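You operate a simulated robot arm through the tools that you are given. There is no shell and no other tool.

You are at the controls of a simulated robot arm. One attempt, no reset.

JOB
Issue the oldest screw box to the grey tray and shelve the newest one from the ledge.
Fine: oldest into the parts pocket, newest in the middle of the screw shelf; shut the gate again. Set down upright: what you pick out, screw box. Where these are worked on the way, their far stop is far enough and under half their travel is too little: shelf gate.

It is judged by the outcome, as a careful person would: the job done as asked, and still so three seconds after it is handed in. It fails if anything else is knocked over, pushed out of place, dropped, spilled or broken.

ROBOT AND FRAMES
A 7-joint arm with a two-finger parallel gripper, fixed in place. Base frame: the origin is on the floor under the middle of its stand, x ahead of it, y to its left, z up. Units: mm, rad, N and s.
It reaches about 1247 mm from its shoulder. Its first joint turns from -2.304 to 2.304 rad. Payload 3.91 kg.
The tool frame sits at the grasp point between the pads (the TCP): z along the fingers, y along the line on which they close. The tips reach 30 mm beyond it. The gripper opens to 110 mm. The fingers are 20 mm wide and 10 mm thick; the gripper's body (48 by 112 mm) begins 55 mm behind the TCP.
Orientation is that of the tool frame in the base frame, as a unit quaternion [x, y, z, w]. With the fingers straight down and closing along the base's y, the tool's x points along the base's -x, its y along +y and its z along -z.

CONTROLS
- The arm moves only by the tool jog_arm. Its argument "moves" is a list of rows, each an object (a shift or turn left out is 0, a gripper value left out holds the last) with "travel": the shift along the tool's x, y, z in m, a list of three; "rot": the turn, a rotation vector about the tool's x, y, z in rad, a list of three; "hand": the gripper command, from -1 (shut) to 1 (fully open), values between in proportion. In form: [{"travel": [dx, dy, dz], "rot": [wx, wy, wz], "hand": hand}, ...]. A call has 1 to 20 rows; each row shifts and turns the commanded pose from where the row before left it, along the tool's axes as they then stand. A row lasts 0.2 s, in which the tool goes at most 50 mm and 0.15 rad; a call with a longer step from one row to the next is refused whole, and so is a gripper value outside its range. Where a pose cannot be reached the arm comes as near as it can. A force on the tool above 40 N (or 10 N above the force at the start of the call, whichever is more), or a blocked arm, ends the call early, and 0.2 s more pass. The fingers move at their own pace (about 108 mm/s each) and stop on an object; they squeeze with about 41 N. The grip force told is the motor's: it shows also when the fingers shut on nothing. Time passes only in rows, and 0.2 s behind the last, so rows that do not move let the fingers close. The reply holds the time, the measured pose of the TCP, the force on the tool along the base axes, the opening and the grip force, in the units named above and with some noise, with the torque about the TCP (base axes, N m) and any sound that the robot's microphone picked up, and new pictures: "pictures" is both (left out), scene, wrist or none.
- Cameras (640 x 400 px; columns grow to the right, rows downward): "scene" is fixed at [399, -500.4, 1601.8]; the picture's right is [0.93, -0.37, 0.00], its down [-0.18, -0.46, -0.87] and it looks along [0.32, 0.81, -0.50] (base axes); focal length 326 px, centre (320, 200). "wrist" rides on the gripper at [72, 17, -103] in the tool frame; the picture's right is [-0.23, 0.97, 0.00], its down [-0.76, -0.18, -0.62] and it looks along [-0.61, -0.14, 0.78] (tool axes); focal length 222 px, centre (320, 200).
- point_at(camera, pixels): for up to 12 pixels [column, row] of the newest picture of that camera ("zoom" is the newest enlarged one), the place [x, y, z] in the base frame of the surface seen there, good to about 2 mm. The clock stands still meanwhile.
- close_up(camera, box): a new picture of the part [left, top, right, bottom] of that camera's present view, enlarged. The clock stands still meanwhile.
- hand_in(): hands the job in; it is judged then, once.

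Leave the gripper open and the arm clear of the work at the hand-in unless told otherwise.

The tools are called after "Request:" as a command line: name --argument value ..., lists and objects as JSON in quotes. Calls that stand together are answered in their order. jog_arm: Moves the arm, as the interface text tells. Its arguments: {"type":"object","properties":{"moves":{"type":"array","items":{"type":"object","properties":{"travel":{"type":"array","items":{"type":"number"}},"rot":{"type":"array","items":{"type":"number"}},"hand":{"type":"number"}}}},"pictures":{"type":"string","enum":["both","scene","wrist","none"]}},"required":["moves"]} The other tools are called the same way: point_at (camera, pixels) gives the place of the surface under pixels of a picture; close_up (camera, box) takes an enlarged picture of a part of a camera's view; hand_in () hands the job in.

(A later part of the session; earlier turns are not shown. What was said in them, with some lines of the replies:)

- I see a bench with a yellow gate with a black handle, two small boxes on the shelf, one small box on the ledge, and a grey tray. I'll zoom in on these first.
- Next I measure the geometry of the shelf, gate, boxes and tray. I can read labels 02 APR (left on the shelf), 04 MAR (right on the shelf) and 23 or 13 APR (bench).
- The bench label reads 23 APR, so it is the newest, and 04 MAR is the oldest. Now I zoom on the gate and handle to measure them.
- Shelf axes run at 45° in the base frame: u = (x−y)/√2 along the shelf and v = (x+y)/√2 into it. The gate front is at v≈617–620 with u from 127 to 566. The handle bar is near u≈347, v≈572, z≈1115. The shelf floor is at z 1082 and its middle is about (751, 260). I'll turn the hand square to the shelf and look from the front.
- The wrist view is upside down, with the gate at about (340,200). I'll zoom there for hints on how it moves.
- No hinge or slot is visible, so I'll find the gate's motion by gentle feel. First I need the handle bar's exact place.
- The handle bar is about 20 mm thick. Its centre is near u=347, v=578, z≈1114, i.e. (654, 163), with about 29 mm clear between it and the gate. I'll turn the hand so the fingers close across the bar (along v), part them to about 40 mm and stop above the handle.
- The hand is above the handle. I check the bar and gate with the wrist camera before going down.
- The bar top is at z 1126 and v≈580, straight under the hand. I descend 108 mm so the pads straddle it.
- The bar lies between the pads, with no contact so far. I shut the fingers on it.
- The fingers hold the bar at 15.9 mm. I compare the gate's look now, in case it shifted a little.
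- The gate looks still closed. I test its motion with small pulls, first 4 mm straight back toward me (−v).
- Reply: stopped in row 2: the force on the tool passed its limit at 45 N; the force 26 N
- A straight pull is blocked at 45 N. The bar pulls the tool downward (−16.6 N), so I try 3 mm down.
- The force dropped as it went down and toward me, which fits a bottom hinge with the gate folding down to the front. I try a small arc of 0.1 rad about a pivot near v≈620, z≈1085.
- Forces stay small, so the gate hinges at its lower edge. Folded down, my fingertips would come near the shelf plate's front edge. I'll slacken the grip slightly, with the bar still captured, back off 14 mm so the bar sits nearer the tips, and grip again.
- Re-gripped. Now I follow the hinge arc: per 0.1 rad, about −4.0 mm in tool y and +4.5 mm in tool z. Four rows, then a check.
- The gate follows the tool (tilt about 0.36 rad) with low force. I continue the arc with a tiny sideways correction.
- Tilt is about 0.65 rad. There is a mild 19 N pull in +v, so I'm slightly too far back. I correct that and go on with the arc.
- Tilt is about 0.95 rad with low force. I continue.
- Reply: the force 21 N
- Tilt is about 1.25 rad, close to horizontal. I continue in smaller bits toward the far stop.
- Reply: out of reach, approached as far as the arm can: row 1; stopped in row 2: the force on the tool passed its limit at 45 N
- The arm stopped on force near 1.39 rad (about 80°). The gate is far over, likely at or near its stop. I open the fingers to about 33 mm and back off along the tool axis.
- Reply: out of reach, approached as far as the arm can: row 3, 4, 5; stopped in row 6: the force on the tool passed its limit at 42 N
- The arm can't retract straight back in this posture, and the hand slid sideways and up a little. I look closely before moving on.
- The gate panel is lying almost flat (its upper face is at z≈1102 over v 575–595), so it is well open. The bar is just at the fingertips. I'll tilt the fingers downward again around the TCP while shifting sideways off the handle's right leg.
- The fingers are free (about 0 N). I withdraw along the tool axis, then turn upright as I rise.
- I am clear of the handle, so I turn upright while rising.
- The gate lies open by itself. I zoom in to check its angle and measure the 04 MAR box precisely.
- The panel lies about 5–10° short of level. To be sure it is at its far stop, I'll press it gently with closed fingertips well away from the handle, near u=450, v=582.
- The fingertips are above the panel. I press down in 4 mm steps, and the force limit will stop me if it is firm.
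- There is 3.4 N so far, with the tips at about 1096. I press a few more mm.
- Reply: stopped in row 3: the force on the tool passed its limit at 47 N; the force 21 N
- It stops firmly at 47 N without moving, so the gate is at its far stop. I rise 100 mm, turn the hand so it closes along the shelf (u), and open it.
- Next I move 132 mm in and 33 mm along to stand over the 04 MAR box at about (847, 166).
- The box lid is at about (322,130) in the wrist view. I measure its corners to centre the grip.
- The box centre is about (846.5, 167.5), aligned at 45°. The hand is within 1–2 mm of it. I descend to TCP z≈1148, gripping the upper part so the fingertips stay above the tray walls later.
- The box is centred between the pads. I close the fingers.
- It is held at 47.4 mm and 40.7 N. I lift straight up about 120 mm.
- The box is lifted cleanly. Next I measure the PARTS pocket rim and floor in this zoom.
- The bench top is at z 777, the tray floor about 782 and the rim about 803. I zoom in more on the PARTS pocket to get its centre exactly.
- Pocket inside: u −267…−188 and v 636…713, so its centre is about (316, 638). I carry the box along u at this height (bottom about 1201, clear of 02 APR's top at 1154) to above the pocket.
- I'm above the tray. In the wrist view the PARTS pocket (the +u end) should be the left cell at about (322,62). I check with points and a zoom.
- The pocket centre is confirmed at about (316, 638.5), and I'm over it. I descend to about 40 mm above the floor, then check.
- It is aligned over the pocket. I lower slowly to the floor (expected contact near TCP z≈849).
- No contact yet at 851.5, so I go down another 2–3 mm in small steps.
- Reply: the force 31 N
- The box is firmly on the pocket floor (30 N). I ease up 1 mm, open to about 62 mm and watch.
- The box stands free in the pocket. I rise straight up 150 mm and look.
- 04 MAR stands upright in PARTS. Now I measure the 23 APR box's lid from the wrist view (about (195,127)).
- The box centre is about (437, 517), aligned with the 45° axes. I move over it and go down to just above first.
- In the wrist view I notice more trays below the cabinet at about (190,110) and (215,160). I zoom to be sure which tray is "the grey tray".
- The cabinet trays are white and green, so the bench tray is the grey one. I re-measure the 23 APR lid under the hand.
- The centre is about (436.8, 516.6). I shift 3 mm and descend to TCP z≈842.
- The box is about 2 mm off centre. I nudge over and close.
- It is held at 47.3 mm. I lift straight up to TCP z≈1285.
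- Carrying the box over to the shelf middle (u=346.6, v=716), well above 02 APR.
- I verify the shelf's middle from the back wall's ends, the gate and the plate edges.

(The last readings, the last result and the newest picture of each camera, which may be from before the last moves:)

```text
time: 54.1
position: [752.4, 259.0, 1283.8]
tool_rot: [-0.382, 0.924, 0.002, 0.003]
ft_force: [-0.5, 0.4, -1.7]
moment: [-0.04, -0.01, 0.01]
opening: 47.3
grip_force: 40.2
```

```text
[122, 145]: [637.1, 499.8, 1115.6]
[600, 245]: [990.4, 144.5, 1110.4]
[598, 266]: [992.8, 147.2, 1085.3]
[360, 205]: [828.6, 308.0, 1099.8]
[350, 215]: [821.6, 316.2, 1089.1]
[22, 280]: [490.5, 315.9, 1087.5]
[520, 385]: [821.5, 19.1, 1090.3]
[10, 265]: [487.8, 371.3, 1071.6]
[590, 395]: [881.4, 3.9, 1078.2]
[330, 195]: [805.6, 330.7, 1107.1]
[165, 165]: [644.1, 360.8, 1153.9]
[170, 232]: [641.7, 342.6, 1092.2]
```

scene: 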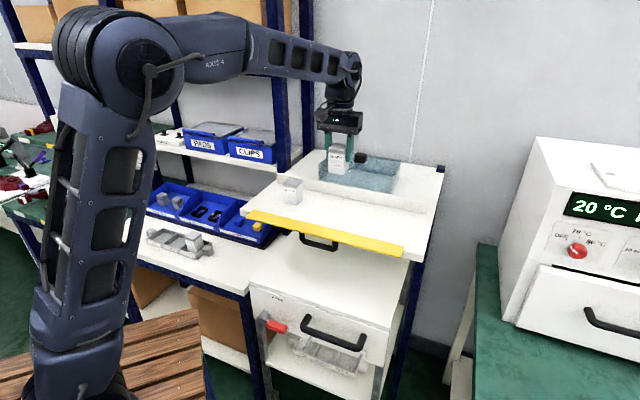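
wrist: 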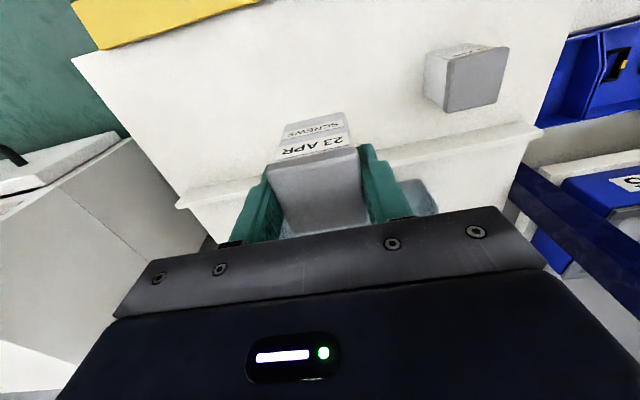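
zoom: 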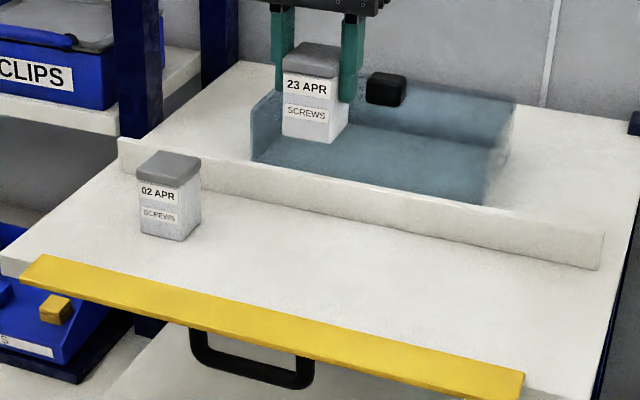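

The middle is at u≈347, v≈716, and the box is right over it. I lower to just above the shelf floor.

Request:
jog_arm --moves '[{"travel": [0, 0.0005, 0.03]}, {"travel": [0, 0, 0.035]}, {"travel": [0, 0, 0.035]}, {"travel": [0, 0, 0.018]}, {"travel": [0, 0, 0.01]}, {}]'

```text
time: 55.5
position: [749.3, 258.5, 1155.8]
tool_rot: [-0.382, 0.924, 0.002, 0.001]
ft_force: [0.3, 0.5, -1.7]
moment: [-0.01, -0.02, 0.02]
opening: 47.3
grip_force: 40.9
```

scene: 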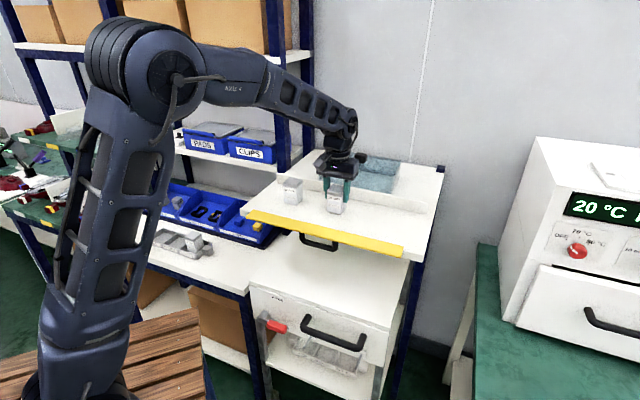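
wrist: 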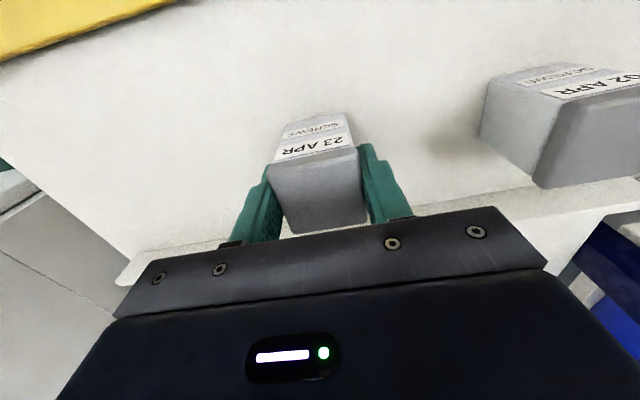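

I lower the last millimetres until contact, with a 2 mm shift inward.

Request:
jog_arm --moves '[{"travel": [-0.002, 0, 0.003]}, {"travel": [0, 0, 0.002]}, {"travel": [0, 0, 0.0015]}, {}]' --pictures "none"

```text
time: 56.5
position: [752.1, 261.7, 1148.9]
tool_rot: [-0.382, 0.924, 0.001, 0.002]
ft_force: [0.2, 0.7, -1.8]
moment: [0.0, -0.02, -0.01]
opening: 47.3
grip_force: 41.1
```

Request:
jog_arm --moves '[{"travel": [0, 0, 0.001]}, {"travel": [0, 0, 0.0005]}, {}]' --pictures "none"

```text
time: 57.4
position: [752.2, 261.8, 1148.7]
tool_rot: [-0.382, 0.924, 0.002, 0.003]
ft_force: [-1.3, 1.0, 13.1]
moment: [-0.14, 0.16, -0.04]
opening: 47.3
grip_force: 41.0
```

Contact at 13 N, so the box is on the shelf. I open gently.

Request:
jog_arm --moves '[{"hand": 0.0}, {"hand": 0.2}, {"hand": 0.4}, {}]'

```text
time: 58.4
position: [752.9, 260.1, 1147.2]
tool_rot: [-0.382, 0.924, 0.001, 0.002]
ft_force: [-0.4, -0.3, -0.1]
moment: [0.0, -0.04, 0.03]
opening: 77.1
grip_force: 0.1
```

scene: 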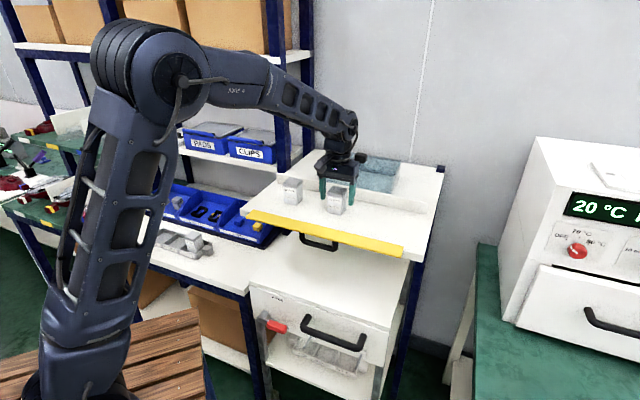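
wrist: 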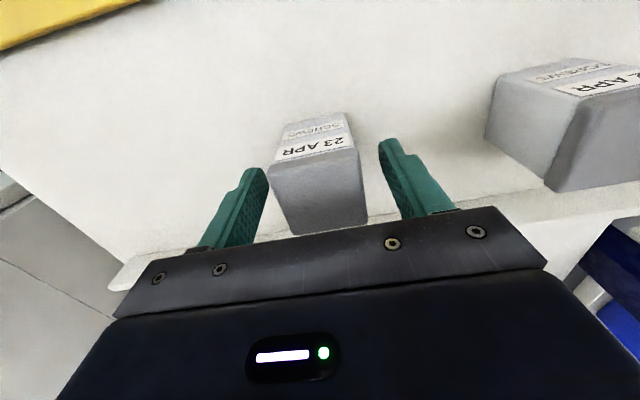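

The 23 APR box stands free. I rise, move back toward the robot, and turn the hand 90° again for the gate handle.

Request:
jog_arm --moves '[{"travel": [0, 0, -0.02]}, {"travel": [0, 0, -0.04]}, {"travel": [0, 0, -0.04]}, {"travel": [0.03, 0, 0], "hand": -0.4}, {"travel": [0.045, 0, 0]}, {"travel": [0.045, 0, 0]}, {"travel": [0.045, 0, 0]}, {"travel": [0.045, 0, 0]}, {"travel": [0.045, 0, 0]}, {}]'

Request:
close_up --camera "scene" --box '[240, 140, 440, 265]'

```text
time: 60.5
position: [572.1, 81.7, 1246.1]
tool_rot: [-0.382, 0.924, 0.002, 0.002]
ft_force: [0.7, -0.6, -0.7]
moment: [0.03, 0.01, -0.02]
opening: 32.8
grip_force: 0.0
```

scene: 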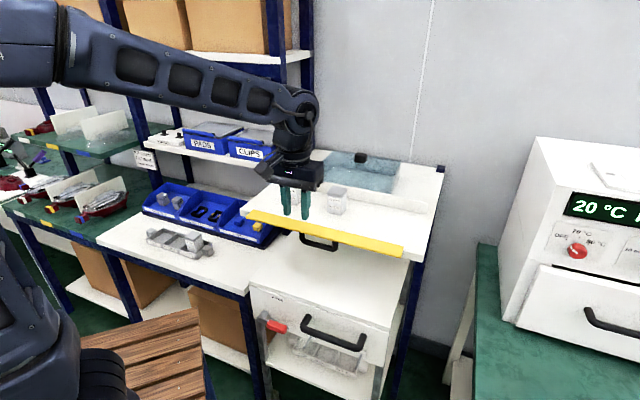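
wrist: 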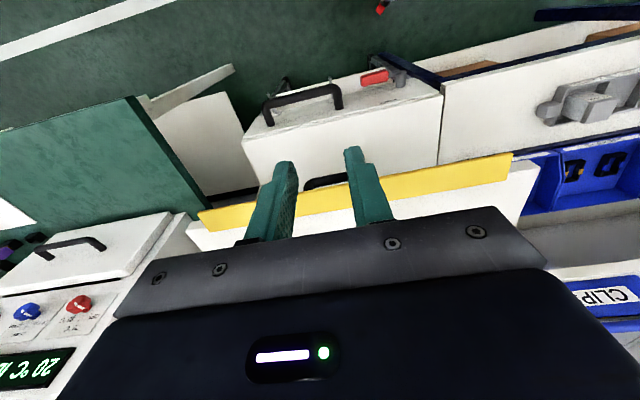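

```text
3.20 times, centred on (340, 202) of scene
```

zoom: 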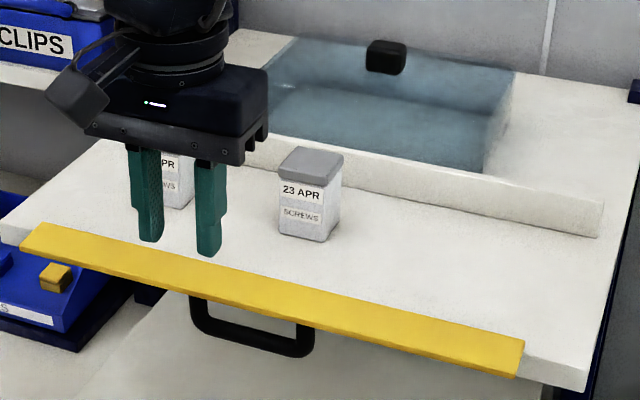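

23 APR is upright in the middle. The open handle is fully visible, so I measure the bar and panel edge before gripping.

Request:
point_at --camera "zoom" --pixels '[[230, 330], [252, 338], [275, 345], [198, 310], [307, 335], [232, 318], [255, 327], [260, 315], [330, 331], [330, 322], [310, 165], [308, 236]]'

Request:
close_up --camera "scene" --box '[285, 220, 365, 270]'

```text
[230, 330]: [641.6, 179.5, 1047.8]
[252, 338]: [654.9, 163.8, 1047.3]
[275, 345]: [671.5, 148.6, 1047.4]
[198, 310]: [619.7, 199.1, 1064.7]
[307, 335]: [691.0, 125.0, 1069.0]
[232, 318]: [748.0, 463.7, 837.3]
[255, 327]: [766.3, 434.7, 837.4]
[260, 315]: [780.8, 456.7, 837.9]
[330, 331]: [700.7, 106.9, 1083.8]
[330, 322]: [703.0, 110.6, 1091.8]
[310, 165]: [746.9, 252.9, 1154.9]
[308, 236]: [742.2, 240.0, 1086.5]
```

```text
8.00 times, centred on (325, 245) of scene
```

zoom: 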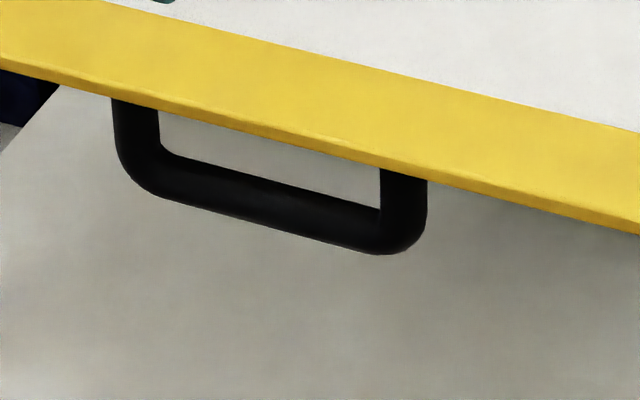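

Request:
point_at --camera "zoom" --pixels '[[270, 190], [268, 200], [265, 212], [262, 222], [330, 215], [200, 180], [300, 138], [300, 130], [310, 70], [120, 130], [410, 210], [560, 120]]'

```text
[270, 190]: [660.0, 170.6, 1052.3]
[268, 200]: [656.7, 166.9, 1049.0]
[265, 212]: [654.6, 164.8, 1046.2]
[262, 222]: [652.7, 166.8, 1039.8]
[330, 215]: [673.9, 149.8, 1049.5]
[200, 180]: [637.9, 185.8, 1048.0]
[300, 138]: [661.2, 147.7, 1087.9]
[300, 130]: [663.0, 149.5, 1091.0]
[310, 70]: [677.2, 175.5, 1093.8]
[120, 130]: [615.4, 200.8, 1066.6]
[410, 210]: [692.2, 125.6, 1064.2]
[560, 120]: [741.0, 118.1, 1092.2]
```

The panel is now fully flat and the bar centre is near v≈586, z≈1045 with u≈347. I turn the hand 90°, lower to the staging height, and tilt toward the handle along the path I used before.

Request:
jog_arm --moves '[{"rot": [0, 0, 0.1308], "hand": -0.51}, {"rot": [0, 0, 0.1308]}, {"rot": [0, 0, 0.1308]}, {"rot": [0, 0, 0.1308]}, {"rot": [0, 0, 0.1308]}, {"rot": [0, 0, 0.1308]}, {"rot": [0, 0, 0.1308]}, {"rot": [0, 0, 0.1308]}, {"rot": [0, 0, 0.1308]}, {"rot": [0, 0, 0.1308]}, {"rot": [0, 0, 0.1308]}, {"rot": [0, 0, 0.1308]}, {"travel": [0, 0.005, 0.023]}, {}]' --pictures "none"

```text
time: 63.5
position: [574.3, 82.9, 1221.9]
tool_rot: [0.382, 0.924, 0.002, 0.0]
ft_force: [-0.5, 0.1, 0.6]
moment: [0.01, -0.02, -0.01]
opening: 27.3
grip_force: 0.0
```

Next the tilting approach: 0.17 m along the tool axis while tilting 1.036 rad.

Request:
jog_arm --moves '[{"travel": [0, 0, 0.02], "rot": [-0.096, 0, 0]}, {"travel": [0, 0, 0.02], "rot": [-0.12, 0, 0]}, {"travel": [0, 0, 0.02], "rot": [-0.12, 0, 0]}, {"travel": [0, 0, 0.02], "rot": [-0.1, 0, 0]}, {"travel": [0, 0, 0.02], "rot": [-0.1, 0, 0]}, {"travel": [0, 0, 0.02], "rot": [-0.1, 0, 0]}, {"travel": [0, 0, 0.02], "rot": [-0.1, 0, 0]}, {"travel": [0, 0, 0.01], "rot": [-0.1, 0, 0]}, {"travel": [0, 0, 0.01], "rot": [-0.1, 0, 0]}, {"travel": [0, 0, 0.01], "rot": [-0.1, 0, 0]}, {}]'

```text
time: 66.0
position: [622.9, 132.5, 1075.1]
tool_rot: [0.332, 0.801, 0.46, 0.19]
ft_force: [0.1, 0.6, 0.3]
moment: [0.01, -0.02, 0.02]
opening: 26.9
grip_force: 0.2
```

scene: 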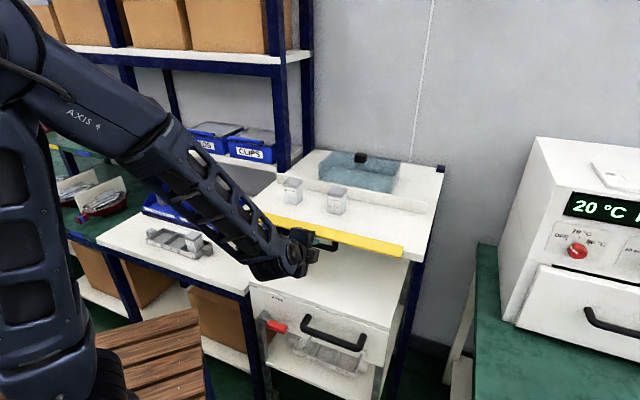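
wrist: 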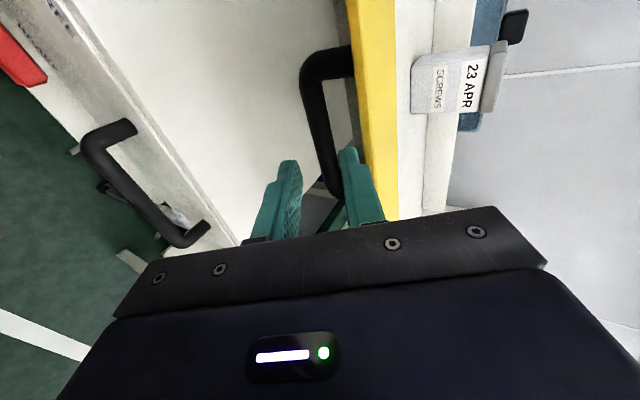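

The fingers are in front of the loop. I check the bar's place from the wrist view.

Request:
close_up --camera "wrist" --box '[250, 30, 420, 220]'

Request:
point_at --camera "wrist" --pixels '[[310, 100], [318, 100], [326, 100], [316, 130], [324, 130], [333, 130], [357, 100], [365, 120], [372, 60]]'

```text
2.11 times, centred on (335, 125) of wrist
```

zoom: 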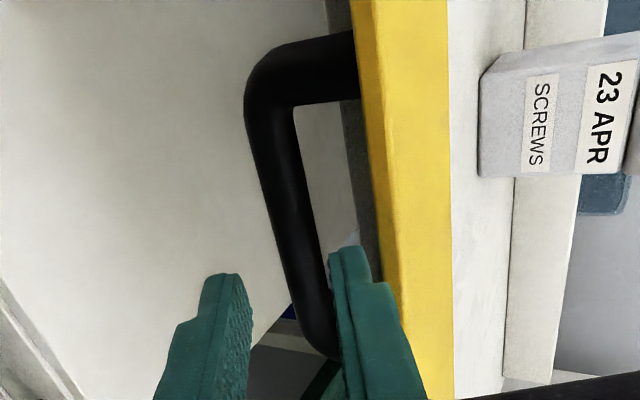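

```text
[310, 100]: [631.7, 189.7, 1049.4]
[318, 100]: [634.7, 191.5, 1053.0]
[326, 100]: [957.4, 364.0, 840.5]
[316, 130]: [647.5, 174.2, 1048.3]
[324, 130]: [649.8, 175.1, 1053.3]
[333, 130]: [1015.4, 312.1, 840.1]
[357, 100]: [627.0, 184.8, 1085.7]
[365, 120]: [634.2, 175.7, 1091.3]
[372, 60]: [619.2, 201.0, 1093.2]
```

The bar sits about 60 mm ahead of the TCP and nearly centred. I shift 1.5 mm off the panel side and advance 38 mm gently so the bar enters between the fingertips.

Request:
jog_arm --moves '[{"travel": [0, -0.0015, 0.01]}, {"travel": [0, 0, 0.01]}, {"travel": [0, 0, 0.006]}, {"travel": [0, 0, 0.006]}, {"travel": [0, 0, 0.006]}, {}]'

```text
time: 67.3
position: [645.5, 154.0, 1052.9]
tool_rot: [0.332, 0.801, 0.46, 0.19]
ft_force: [2.7, -0.5, 4.0]
moment: [0.08, -0.05, -0.1]
opening: 29.0
grip_force: 2.6
```

scene: 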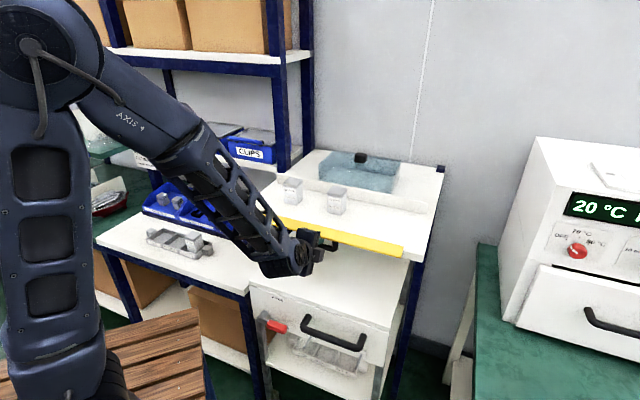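
wrist: 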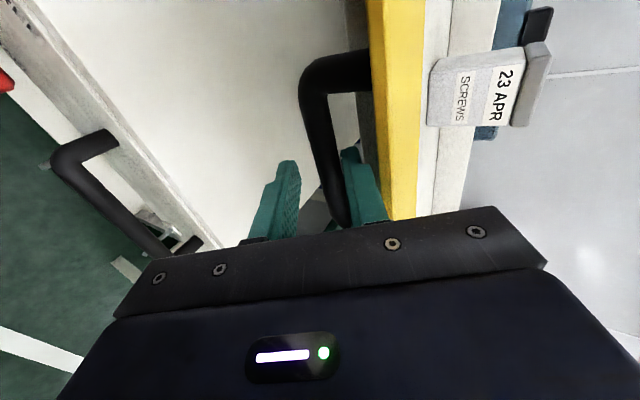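

The bar is between the fingers, lightly touching the upper one. I centre by 4 mm while closing.

Request:
jog_arm --moves '[{"travel": [0, 0.002, 0], "hand": -0.62}, {"travel": [0, 0.0025, 0], "hand": -0.8}, {"hand": -1}, {"hand": -1}, {}]'

```text
time: 68.5
position: [647.7, 155.4, 1058.2]
tool_rot: [0.332, 0.801, 0.461, 0.19]
ft_force: [18.3, 13.9, 33.6]
moment: [1.14, -0.29, -0.02]
opening: 15.5
grip_force: 45.0
```

scene: 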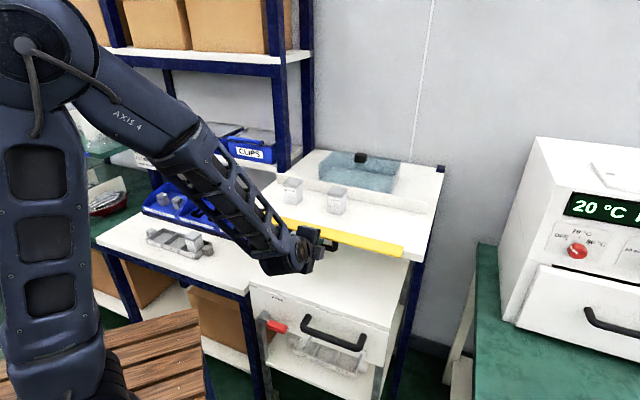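
wrist: 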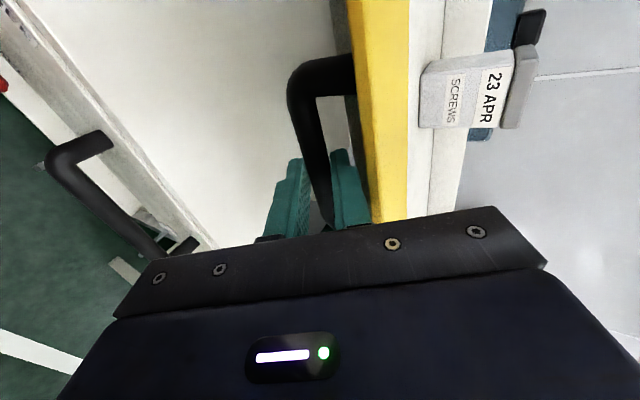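

It is clamped, and the bar pushes up on the tool, so I start raising the gate along its arc: per 0.1 rad, +3.2 mm in tool y and −4.5 mm in tool z.

Request:
jog_arm --moves '[{"travel": [0, 0.0035, -0.0025], "rot": [0.05, 0, 0]}, {"travel": [0, 0.0032, -0.0045], "rot": [0.1, 0, 0]}, {"travel": [0, 0.0032, -0.0045], "rot": [0.1, 0, 0]}, {}]'

```text
time: 69.5
position: [644.2, 152.4, 1071.0]
tool_rot: [0.355, 0.852, 0.355, 0.147]
ft_force: [18.6, 2.9, 13.4]
moment: [-0.24, -0.87, -1.43]
opening: 15.7
grip_force: 45.5
```

scene: 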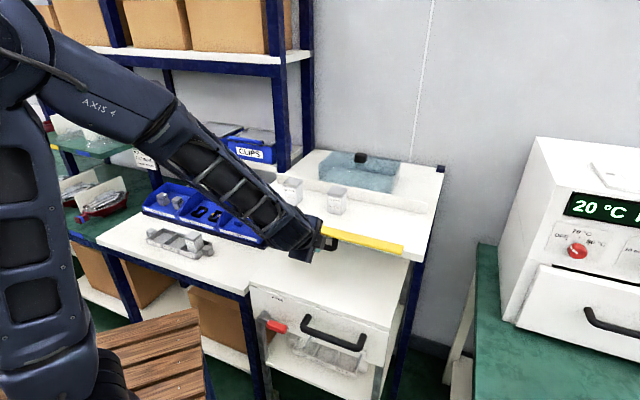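
wrist: 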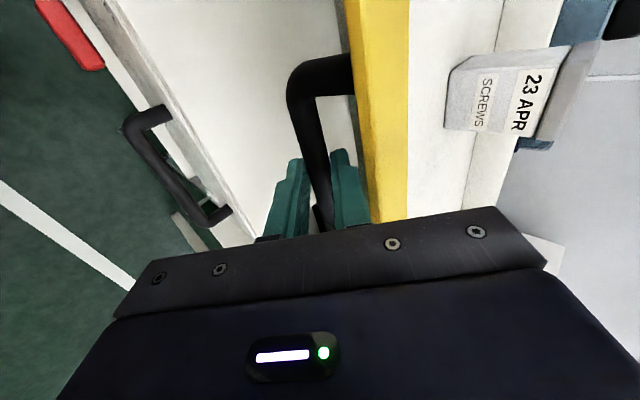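

The gate is rising with the hand. I continue.

Request:
jog_arm --moves '[{"travel": [0, 0.0038, -0.0045], "rot": [0.1, 0, 0]}, {"travel": [0, 0.0034, -0.0045], "rot": [0.1, 0, 0]}, {"travel": [0, 0.0032, -0.0045], "rot": [0.1, 0, 0]}, {}]'

```text
time: 70.2
position: [642.7, 150.9, 1082.1]
tool_rot: [0.379, 0.877, 0.277, 0.107]
ft_force: [2.2, -6.5, -2.4]
moment: [-0.84, -0.73, 0.38]
opening: 15.7
grip_force: 44.7
stopped in row 3: the force on the tool passed its limit at 45 N (the readings are from after the stop); the commanded pose is now the measured one
```

scene: 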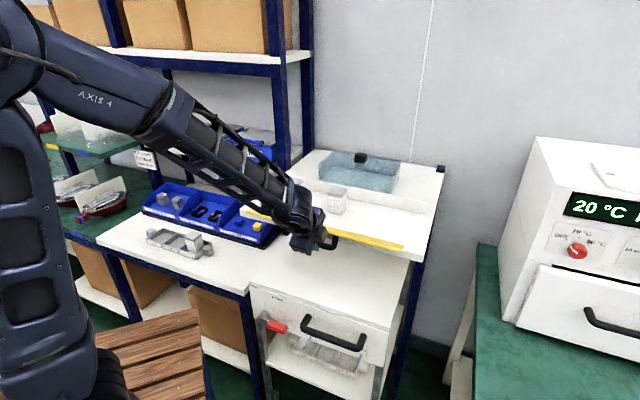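
wrist: 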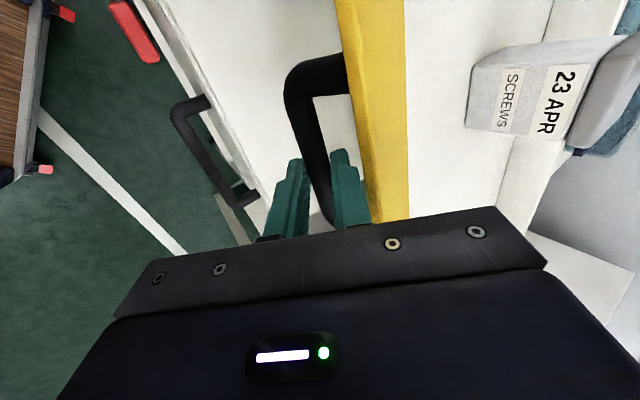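

The force limit stopped it, and the hand twisted by about 0.03 rad. The tight clamp is over-constraining, so I'll slacken to about 22 mm, keeping the bar captured, and straighten the twist. First I check the gate angle.

Request:
point_at --camera "wrist" --pixels '[[350, 30], [400, 30], [365, 110], [403, 110], [380, 70], [372, 180], [404, 180], [325, 80], [303, 110]]'

Request:
jog_arm --moves '[{"hand": -0.6}, {"hand": -0.6, "rot": [0, 0, -0.03]}, {}]'

```text
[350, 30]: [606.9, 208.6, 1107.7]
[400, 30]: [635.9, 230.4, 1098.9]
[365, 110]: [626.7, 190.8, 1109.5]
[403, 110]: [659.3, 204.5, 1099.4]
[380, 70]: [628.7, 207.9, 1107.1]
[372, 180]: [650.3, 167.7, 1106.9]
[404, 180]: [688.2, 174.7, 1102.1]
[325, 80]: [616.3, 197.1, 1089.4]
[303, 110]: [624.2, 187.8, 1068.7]
```

```text
time: 71.0
position: [642.6, 152.6, 1082.5]
tool_rot: [0.365, 0.882, 0.275, 0.111]
ft_force: [-0.5, -1.6, -0.6]
moment: [0.01, 0.0, -0.03]
opening: 21.3
grip_force: 0.1
```

scene: 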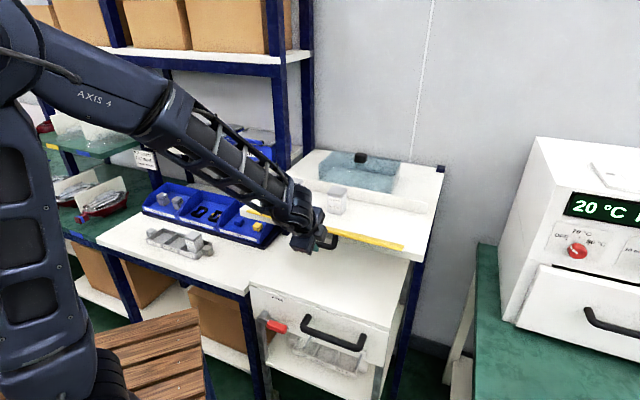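
wrist: 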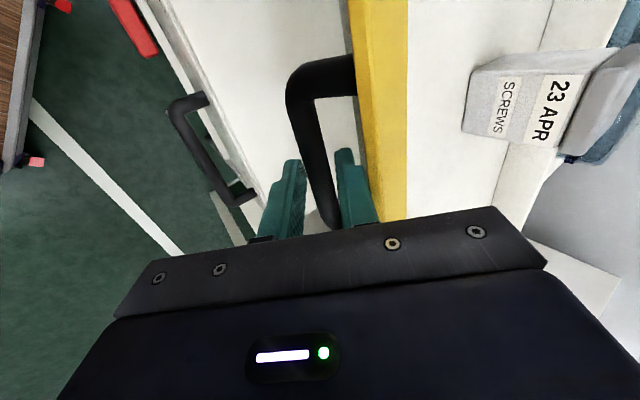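

The gate is only about 16° up, as the bar slid in the pads. With the slack grip, I tilt back 0.2 rad and re-seat the bar deeper between the fingers.

Request:
jog_arm --moves '[{"travel": [0, -0.0025, 0.0055], "rot": [-0.1, 0, 0]}, {"travel": [0, -0.0033, 0.0052], "rot": [-0.1, 0, 0]}, {}]'

```text
time: 71.8
position: [645.2, 151.7, 1069.5]
tool_rot: [0.352, 0.85, 0.362, 0.147]
ft_force: [0.2, 0.7, 0.0]
moment: [0.02, 0.01, 0.03]
opening: 22.3
grip_force: 0.1
```

scene: 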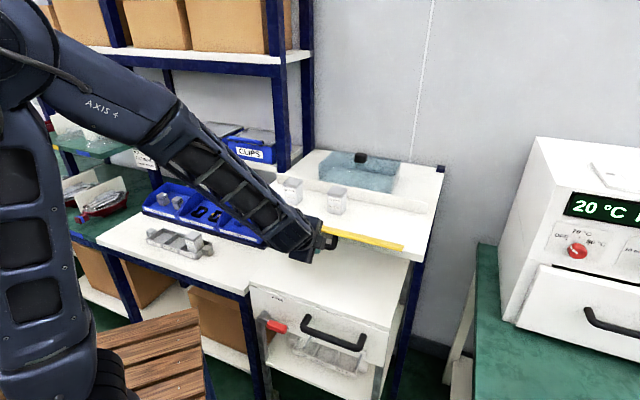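
wrist: 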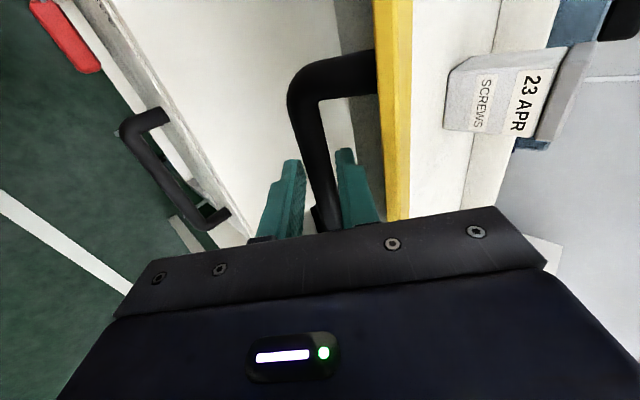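

Request:
point_at --camera "wrist" --pixels '[[380, 30], [410, 30], [393, 30], [388, 150], [408, 150], [398, 150], [310, 130], [318, 130], [302, 130]]'

```text
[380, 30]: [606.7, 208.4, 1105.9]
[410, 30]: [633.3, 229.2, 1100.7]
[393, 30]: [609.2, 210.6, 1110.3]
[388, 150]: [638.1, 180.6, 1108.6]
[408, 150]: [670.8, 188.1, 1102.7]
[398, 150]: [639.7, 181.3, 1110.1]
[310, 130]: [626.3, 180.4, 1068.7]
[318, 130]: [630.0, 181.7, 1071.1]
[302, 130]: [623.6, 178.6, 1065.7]
```

The bar is well seated again, and the gate is about 70° from closed. I go on lifting with the loose capture, with matching rotation.

Request:
jog_arm --moves '[{"travel": [0, 0.0048, -0.0056], "rot": [0.125, 0, 0]}, {"travel": [0, 0.0039, -0.0055], "rot": [0.122, 0, 0]}, {"travel": [0, 0.0039, -0.0055], "rot": [0.122, 0, 0]}, {}]'

```text
time: 72.8
position: [644.2, 154.5, 1091.0]
tool_rot: [0.373, 0.902, 0.2, 0.08]
ft_force: [0.4, 2.9, 1.2]
moment: [-0.01, -0.05, 0.0]
opening: 23.3
grip_force: 1.2
```

scene: 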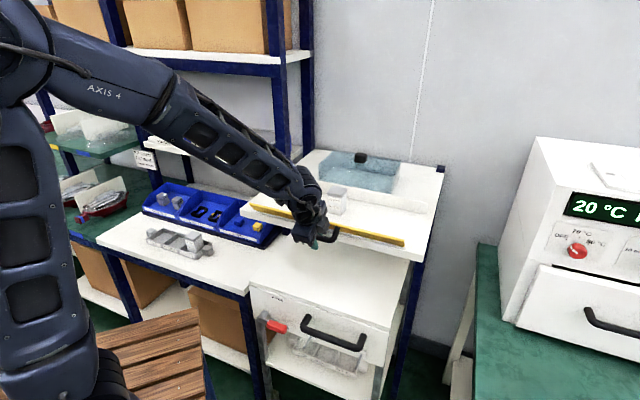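
wrist: 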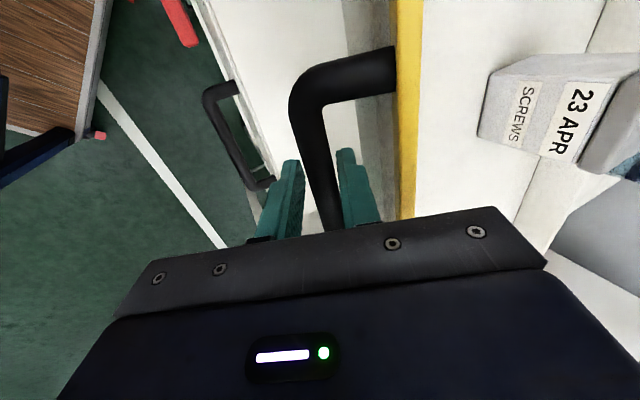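

The gate follows easily with about 3 N. I continue toward closed.

Request:
jog_arm --moves '[{"travel": [0, 0.004, -0.0052], "rot": [0.121, 0, 0]}, {"travel": [0, 0.0038, -0.0055], "rot": [0.122, 0, 0]}, {"travel": [0, 0.0031, -0.0041], "rot": [0.096, 0, 0]}, {"travel": [0, 0.0028, -0.0045], "rot": [0.095, 0, 0]}, {}]'

```text
time: 74.0
position: [648.2, 159.7, 1112.4]
tool_rot: [0.382, 0.924, 0.0, -0.003]
ft_force: [-0.5, -1.9, -0.3]
moment: [0.04, -0.02, -0.03]
opening: 21.7
grip_force: 0.1
```

scene: 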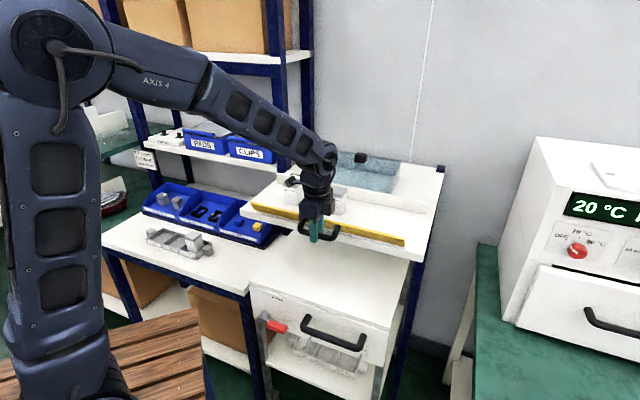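
wrist: 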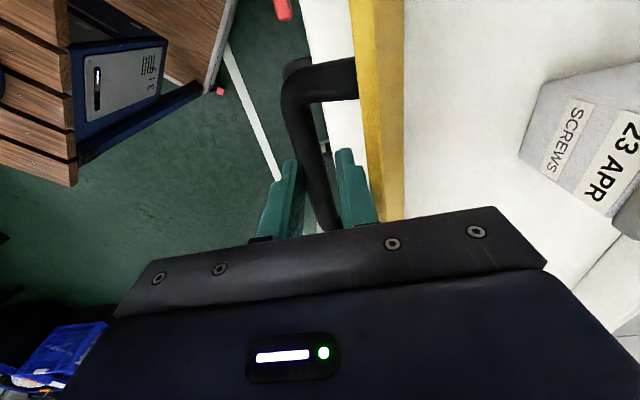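

The tool is upright and the gate is about 25° from closed. Now I push the bar in and up the last part.

Request:
jog_arm --moves '[{"travel": [0, 0.0018, -0.0059]}, {"travel": [0, 0.0024, -0.0056]}, {"travel": [0, 0.0032, -0.0054]}, {"travel": [0, 0.0037, -0.0048]}, {}]'

```text
time: 75.2
position: [658.1, 165.0, 1135.4]
tool_rot: [0.381, 0.924, 0.001, -0.002]
ft_force: [-4.4, -3.8, 1.1]
moment: [-0.11, 0.08, -0.02]
opening: 24.7
grip_force: 2.6
```

scene: 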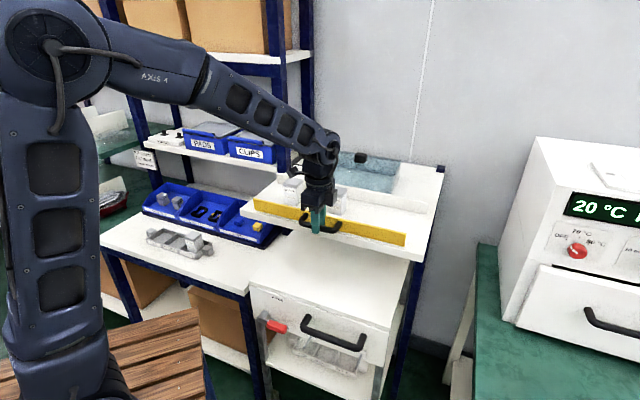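
wrist: 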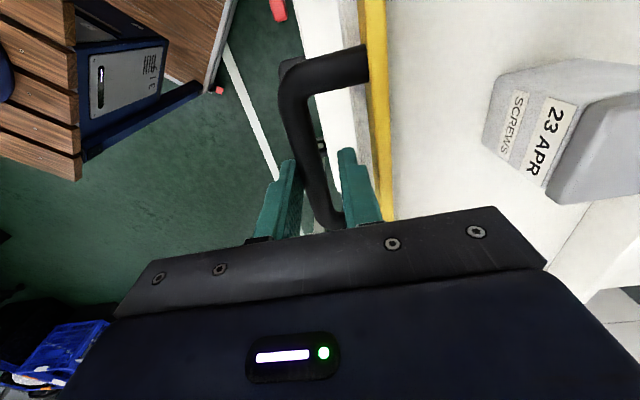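

Nearly closed. I push on in +v by small steps until it seats.

Request:
jog_arm --moves '[{"travel": [0, 0.003, -0.001]}, {"travel": [0, 0.002, 0]}, {"travel": [0, 0.002, 0]}, {}]'

Request:
close_up --camera "scene" --box '[240, 160, 440, 285]'

```text
time: 76.2
position: [661.6, 169.7, 1136.5]
tool_rot: [0.383, 0.924, 0.001, -0.002]
ft_force: [-12.7, -20.8, 4.4]
moment: [-0.52, 0.2, -0.13]
opening: 33.6
grip_force: 11.9
```

scene: 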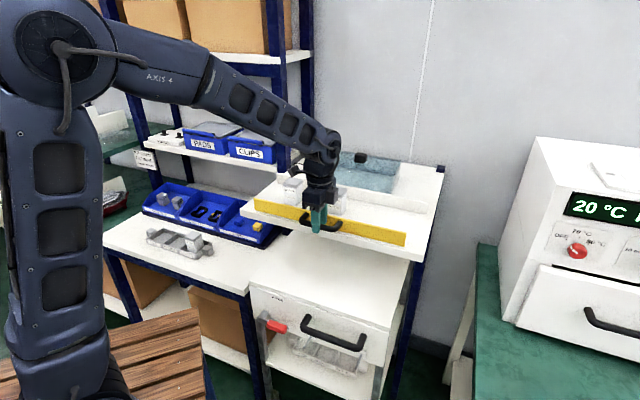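
wrist: 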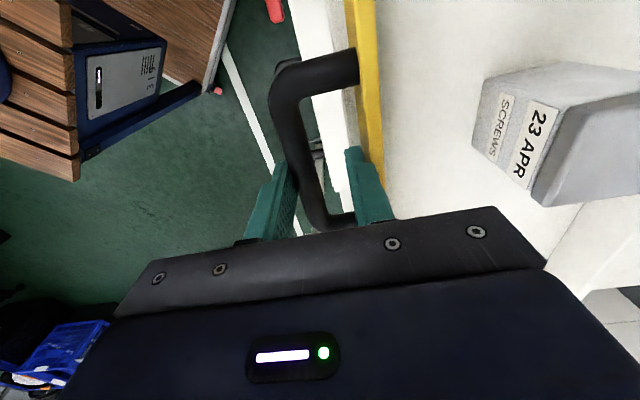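

```text
3.20 times, centred on (340, 222) of scene
```

zoom: 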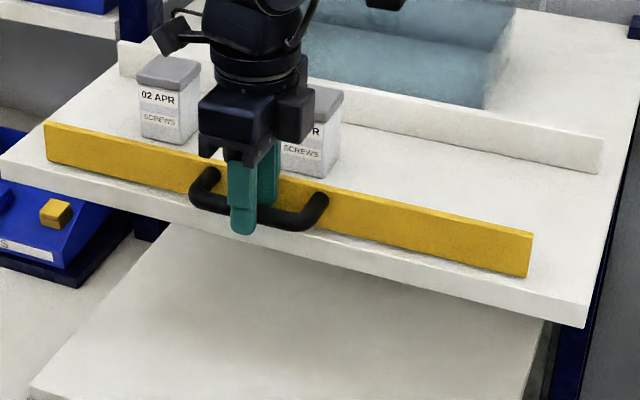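

The outer finger is pushed open with about 24 N while the bar no longer moves, so the gate seems seated. I verify its face against the original v≈617 at top and bottom.

Request:
point_at --camera "zoom" --pixels '[[450, 222], [448, 250], [500, 235], [498, 262], [100, 145], [100, 170], [60, 130], [62, 155], [400, 210], [398, 235]]'

```text
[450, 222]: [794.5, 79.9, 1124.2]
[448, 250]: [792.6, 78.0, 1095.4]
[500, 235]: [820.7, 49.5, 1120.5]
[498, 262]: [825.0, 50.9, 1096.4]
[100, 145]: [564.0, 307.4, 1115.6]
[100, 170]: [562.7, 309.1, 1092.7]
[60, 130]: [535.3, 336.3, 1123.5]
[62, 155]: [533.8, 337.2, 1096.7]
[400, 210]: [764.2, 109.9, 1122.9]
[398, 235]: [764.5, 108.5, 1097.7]
```

The face is vertical at v≈616–618, so it is closed as at the start. I relieve the push by 7 mm, open slightly around the bar and rise straight out.

Request:
jog_arm --moves '[{"travel": [0, -0.004, 0]}, {"travel": [0, -0.003, 0], "hand": -0.4}, {}]'

```text
time: 77.0
position: [659.1, 167.2, 1136.0]
tool_rot: [0.382, 0.924, 0.0, -0.002]
ft_force: [-0.5, -0.6, -0.5]
moment: [0.03, 0.04, 0.0]
opening: 33.0
grip_force: 0.1
```

scene: 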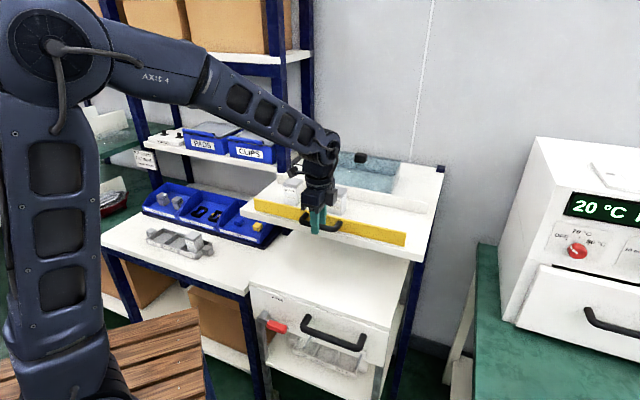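
wrist: 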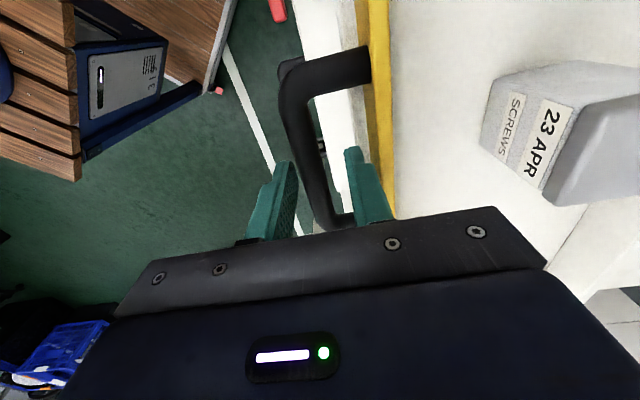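

The forces are zero and the gate stays shut. I rise straight up and back away.

Request:
jog_arm --moves '[{"travel": [0, -0.002, -0.01]}, {"travel": [0, 0, -0.03]}, {"travel": [0, 0, -0.04]}, {"travel": [0, 0, -0.04]}, {"travel": [0, -0.04, 0]}, {"travel": [0, -0.045, 0], "hand": 1}, {"travel": [0, -0.045, 0]}, {}]'

Request:
close_up --camera "scene" --box '[230, 140, 440, 270]'

Request:
close_up --camera "scene" --box '[130, 180, 290, 280]'

```text
time: 78.8
position: [563.3, 72.9, 1258.6]
tool_rot: [0.382, 0.924, 0.002, -0.003]
ft_force: [0.2, -0.7, 0.5]
moment: [-0.03, 0.01, -0.02]
opening: 109.8
grip_force: 0.2
```

scene: 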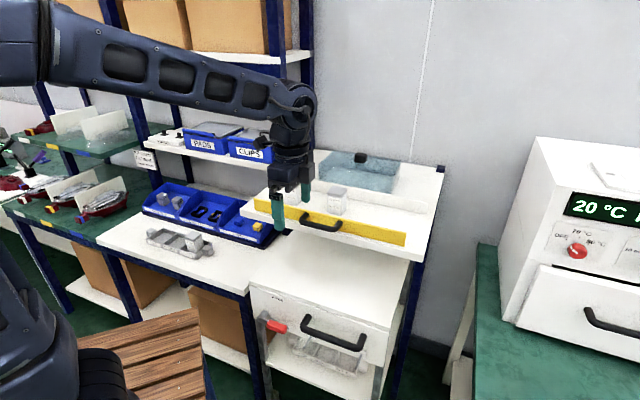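
wrist: 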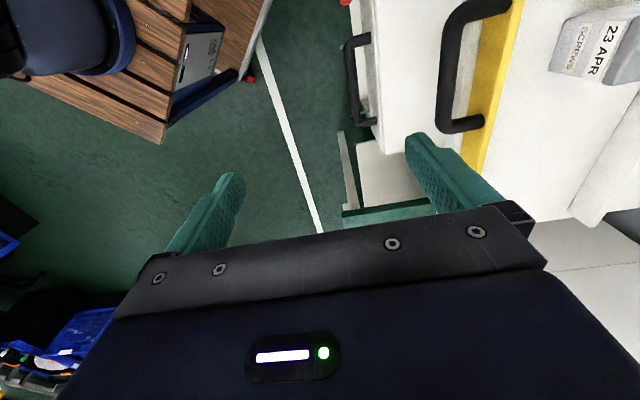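

```text
3.05 times, centred on (335, 205) of scene
```

zoom: 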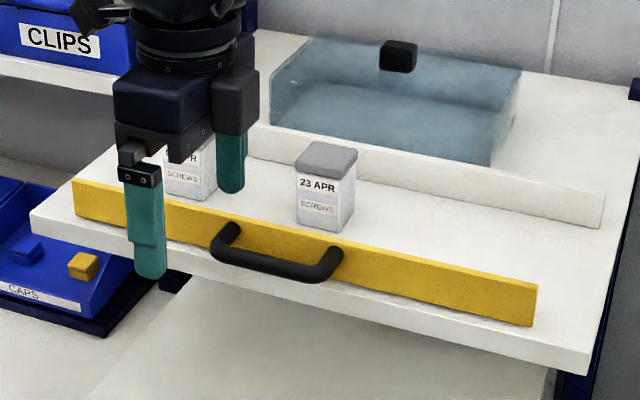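

```text
4.00 times, centred on (210, 230) of scene
```

zoom: 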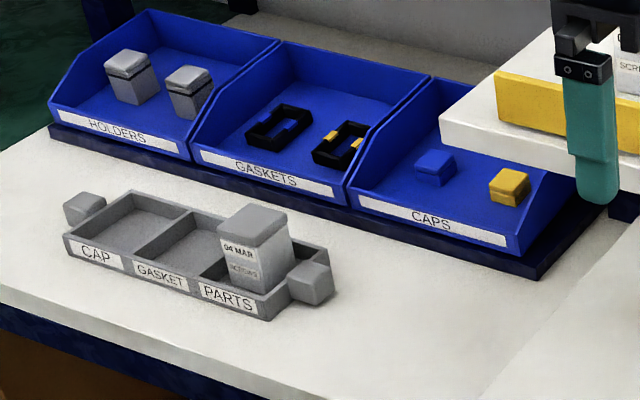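

Everything looks right. I repeat the first handle close-up to compare the gate with its start position exactly, and check the 23 APR box's place.

Request:
close_up --camera "scene" --box '[290, 200, 350, 240]'

Request:
point_at --camera "zoom" --pixels '[[300, 235], [295, 255], [290, 275], [120, 205], [485, 300], [300, 190], [310, 130]]'

Request:
point_at --camera "scene" --pixels '[[337, 191], [327, 193], [343, 196], [347, 189], [335, 187], [336, 207]]'

```text
10.00 times, centred on (320, 220) of scene
```

zoom: 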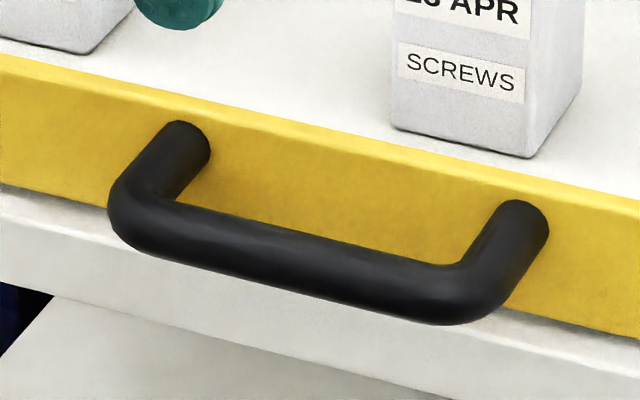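

```text
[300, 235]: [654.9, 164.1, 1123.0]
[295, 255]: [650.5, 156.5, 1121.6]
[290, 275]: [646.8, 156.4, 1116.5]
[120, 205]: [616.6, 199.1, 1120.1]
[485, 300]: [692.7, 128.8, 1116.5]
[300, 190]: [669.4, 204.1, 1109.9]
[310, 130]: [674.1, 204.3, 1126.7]
```

```text
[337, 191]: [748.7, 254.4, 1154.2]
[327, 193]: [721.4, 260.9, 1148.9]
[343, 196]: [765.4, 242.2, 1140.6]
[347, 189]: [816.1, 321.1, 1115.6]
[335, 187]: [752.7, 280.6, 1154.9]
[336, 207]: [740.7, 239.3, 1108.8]
```

The gate image matches the start view pixel for pixel, so it is fully shut. 23 APR is upright at about (752, 261), the middle. I draw the open hand up and away a little more and let a second pass.

Request:
jog_arm --moves '[{"travel": [0, -0.03, -0.03], "hand": 1}, {"travel": [0, -0.03, -0.03]}, {}, {}, {}, {}, {}]'

```text
time: 80.4
position: [524.9, 29.6, 1317.9]
tool_rot: [0.382, 0.924, 0.001, -0.002]
ft_force: [-0.4, -0.1, -0.8]
moment: [-0.03, 0.0, 0.01]
opening: 110.2
grip_force: 0.1
```

scene: 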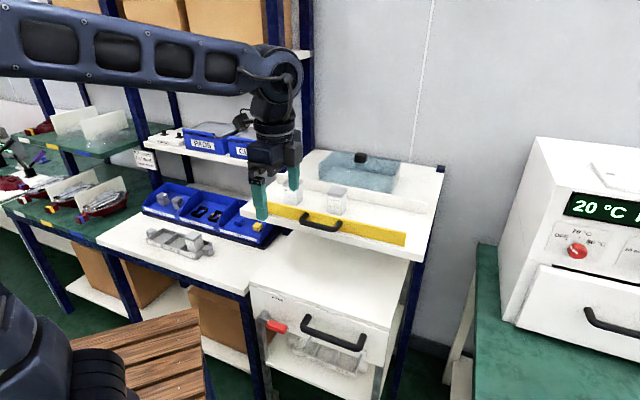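
wrist: 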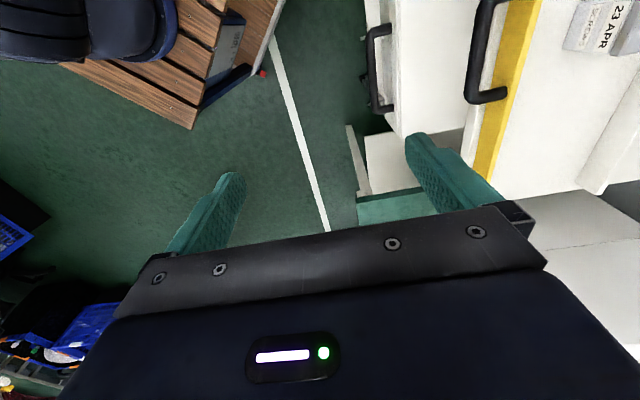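

Everything is done and steady: 04 MAR is upright in the grey tray's PARTS pocket, 23 APR is upright in the middle of the screw shelf, and 02 APR is untouched. The gate is shut, the gripper is open and the arm is clear. I hand in.

Request:
hand_in

```text
The job is handed in.
```

The job is done and handed in; the result of the judging did not come back to me.

- **Oldest box (04 MAR):** it stands upright in the PARTS pocket of the grey tray on the bench.
- **Newest box (23 APR):** it stands upright in the middle of the screw shelf, at about (752, 261).
- **Shelf gate:** I opened it to its far stop and shut it again. A final close-up matched the view from the start.

The 02 APR box and the other items were not touched, as far as the pictures show. The gripper is open and the arm is clear of the work.

Pulling the gate open and backing the hand off the handle tripped the force limit a few times, at about 42–47 N. Pressing the gate against its stop and lifting it shut did the same. Nothing was damaged that I could see.
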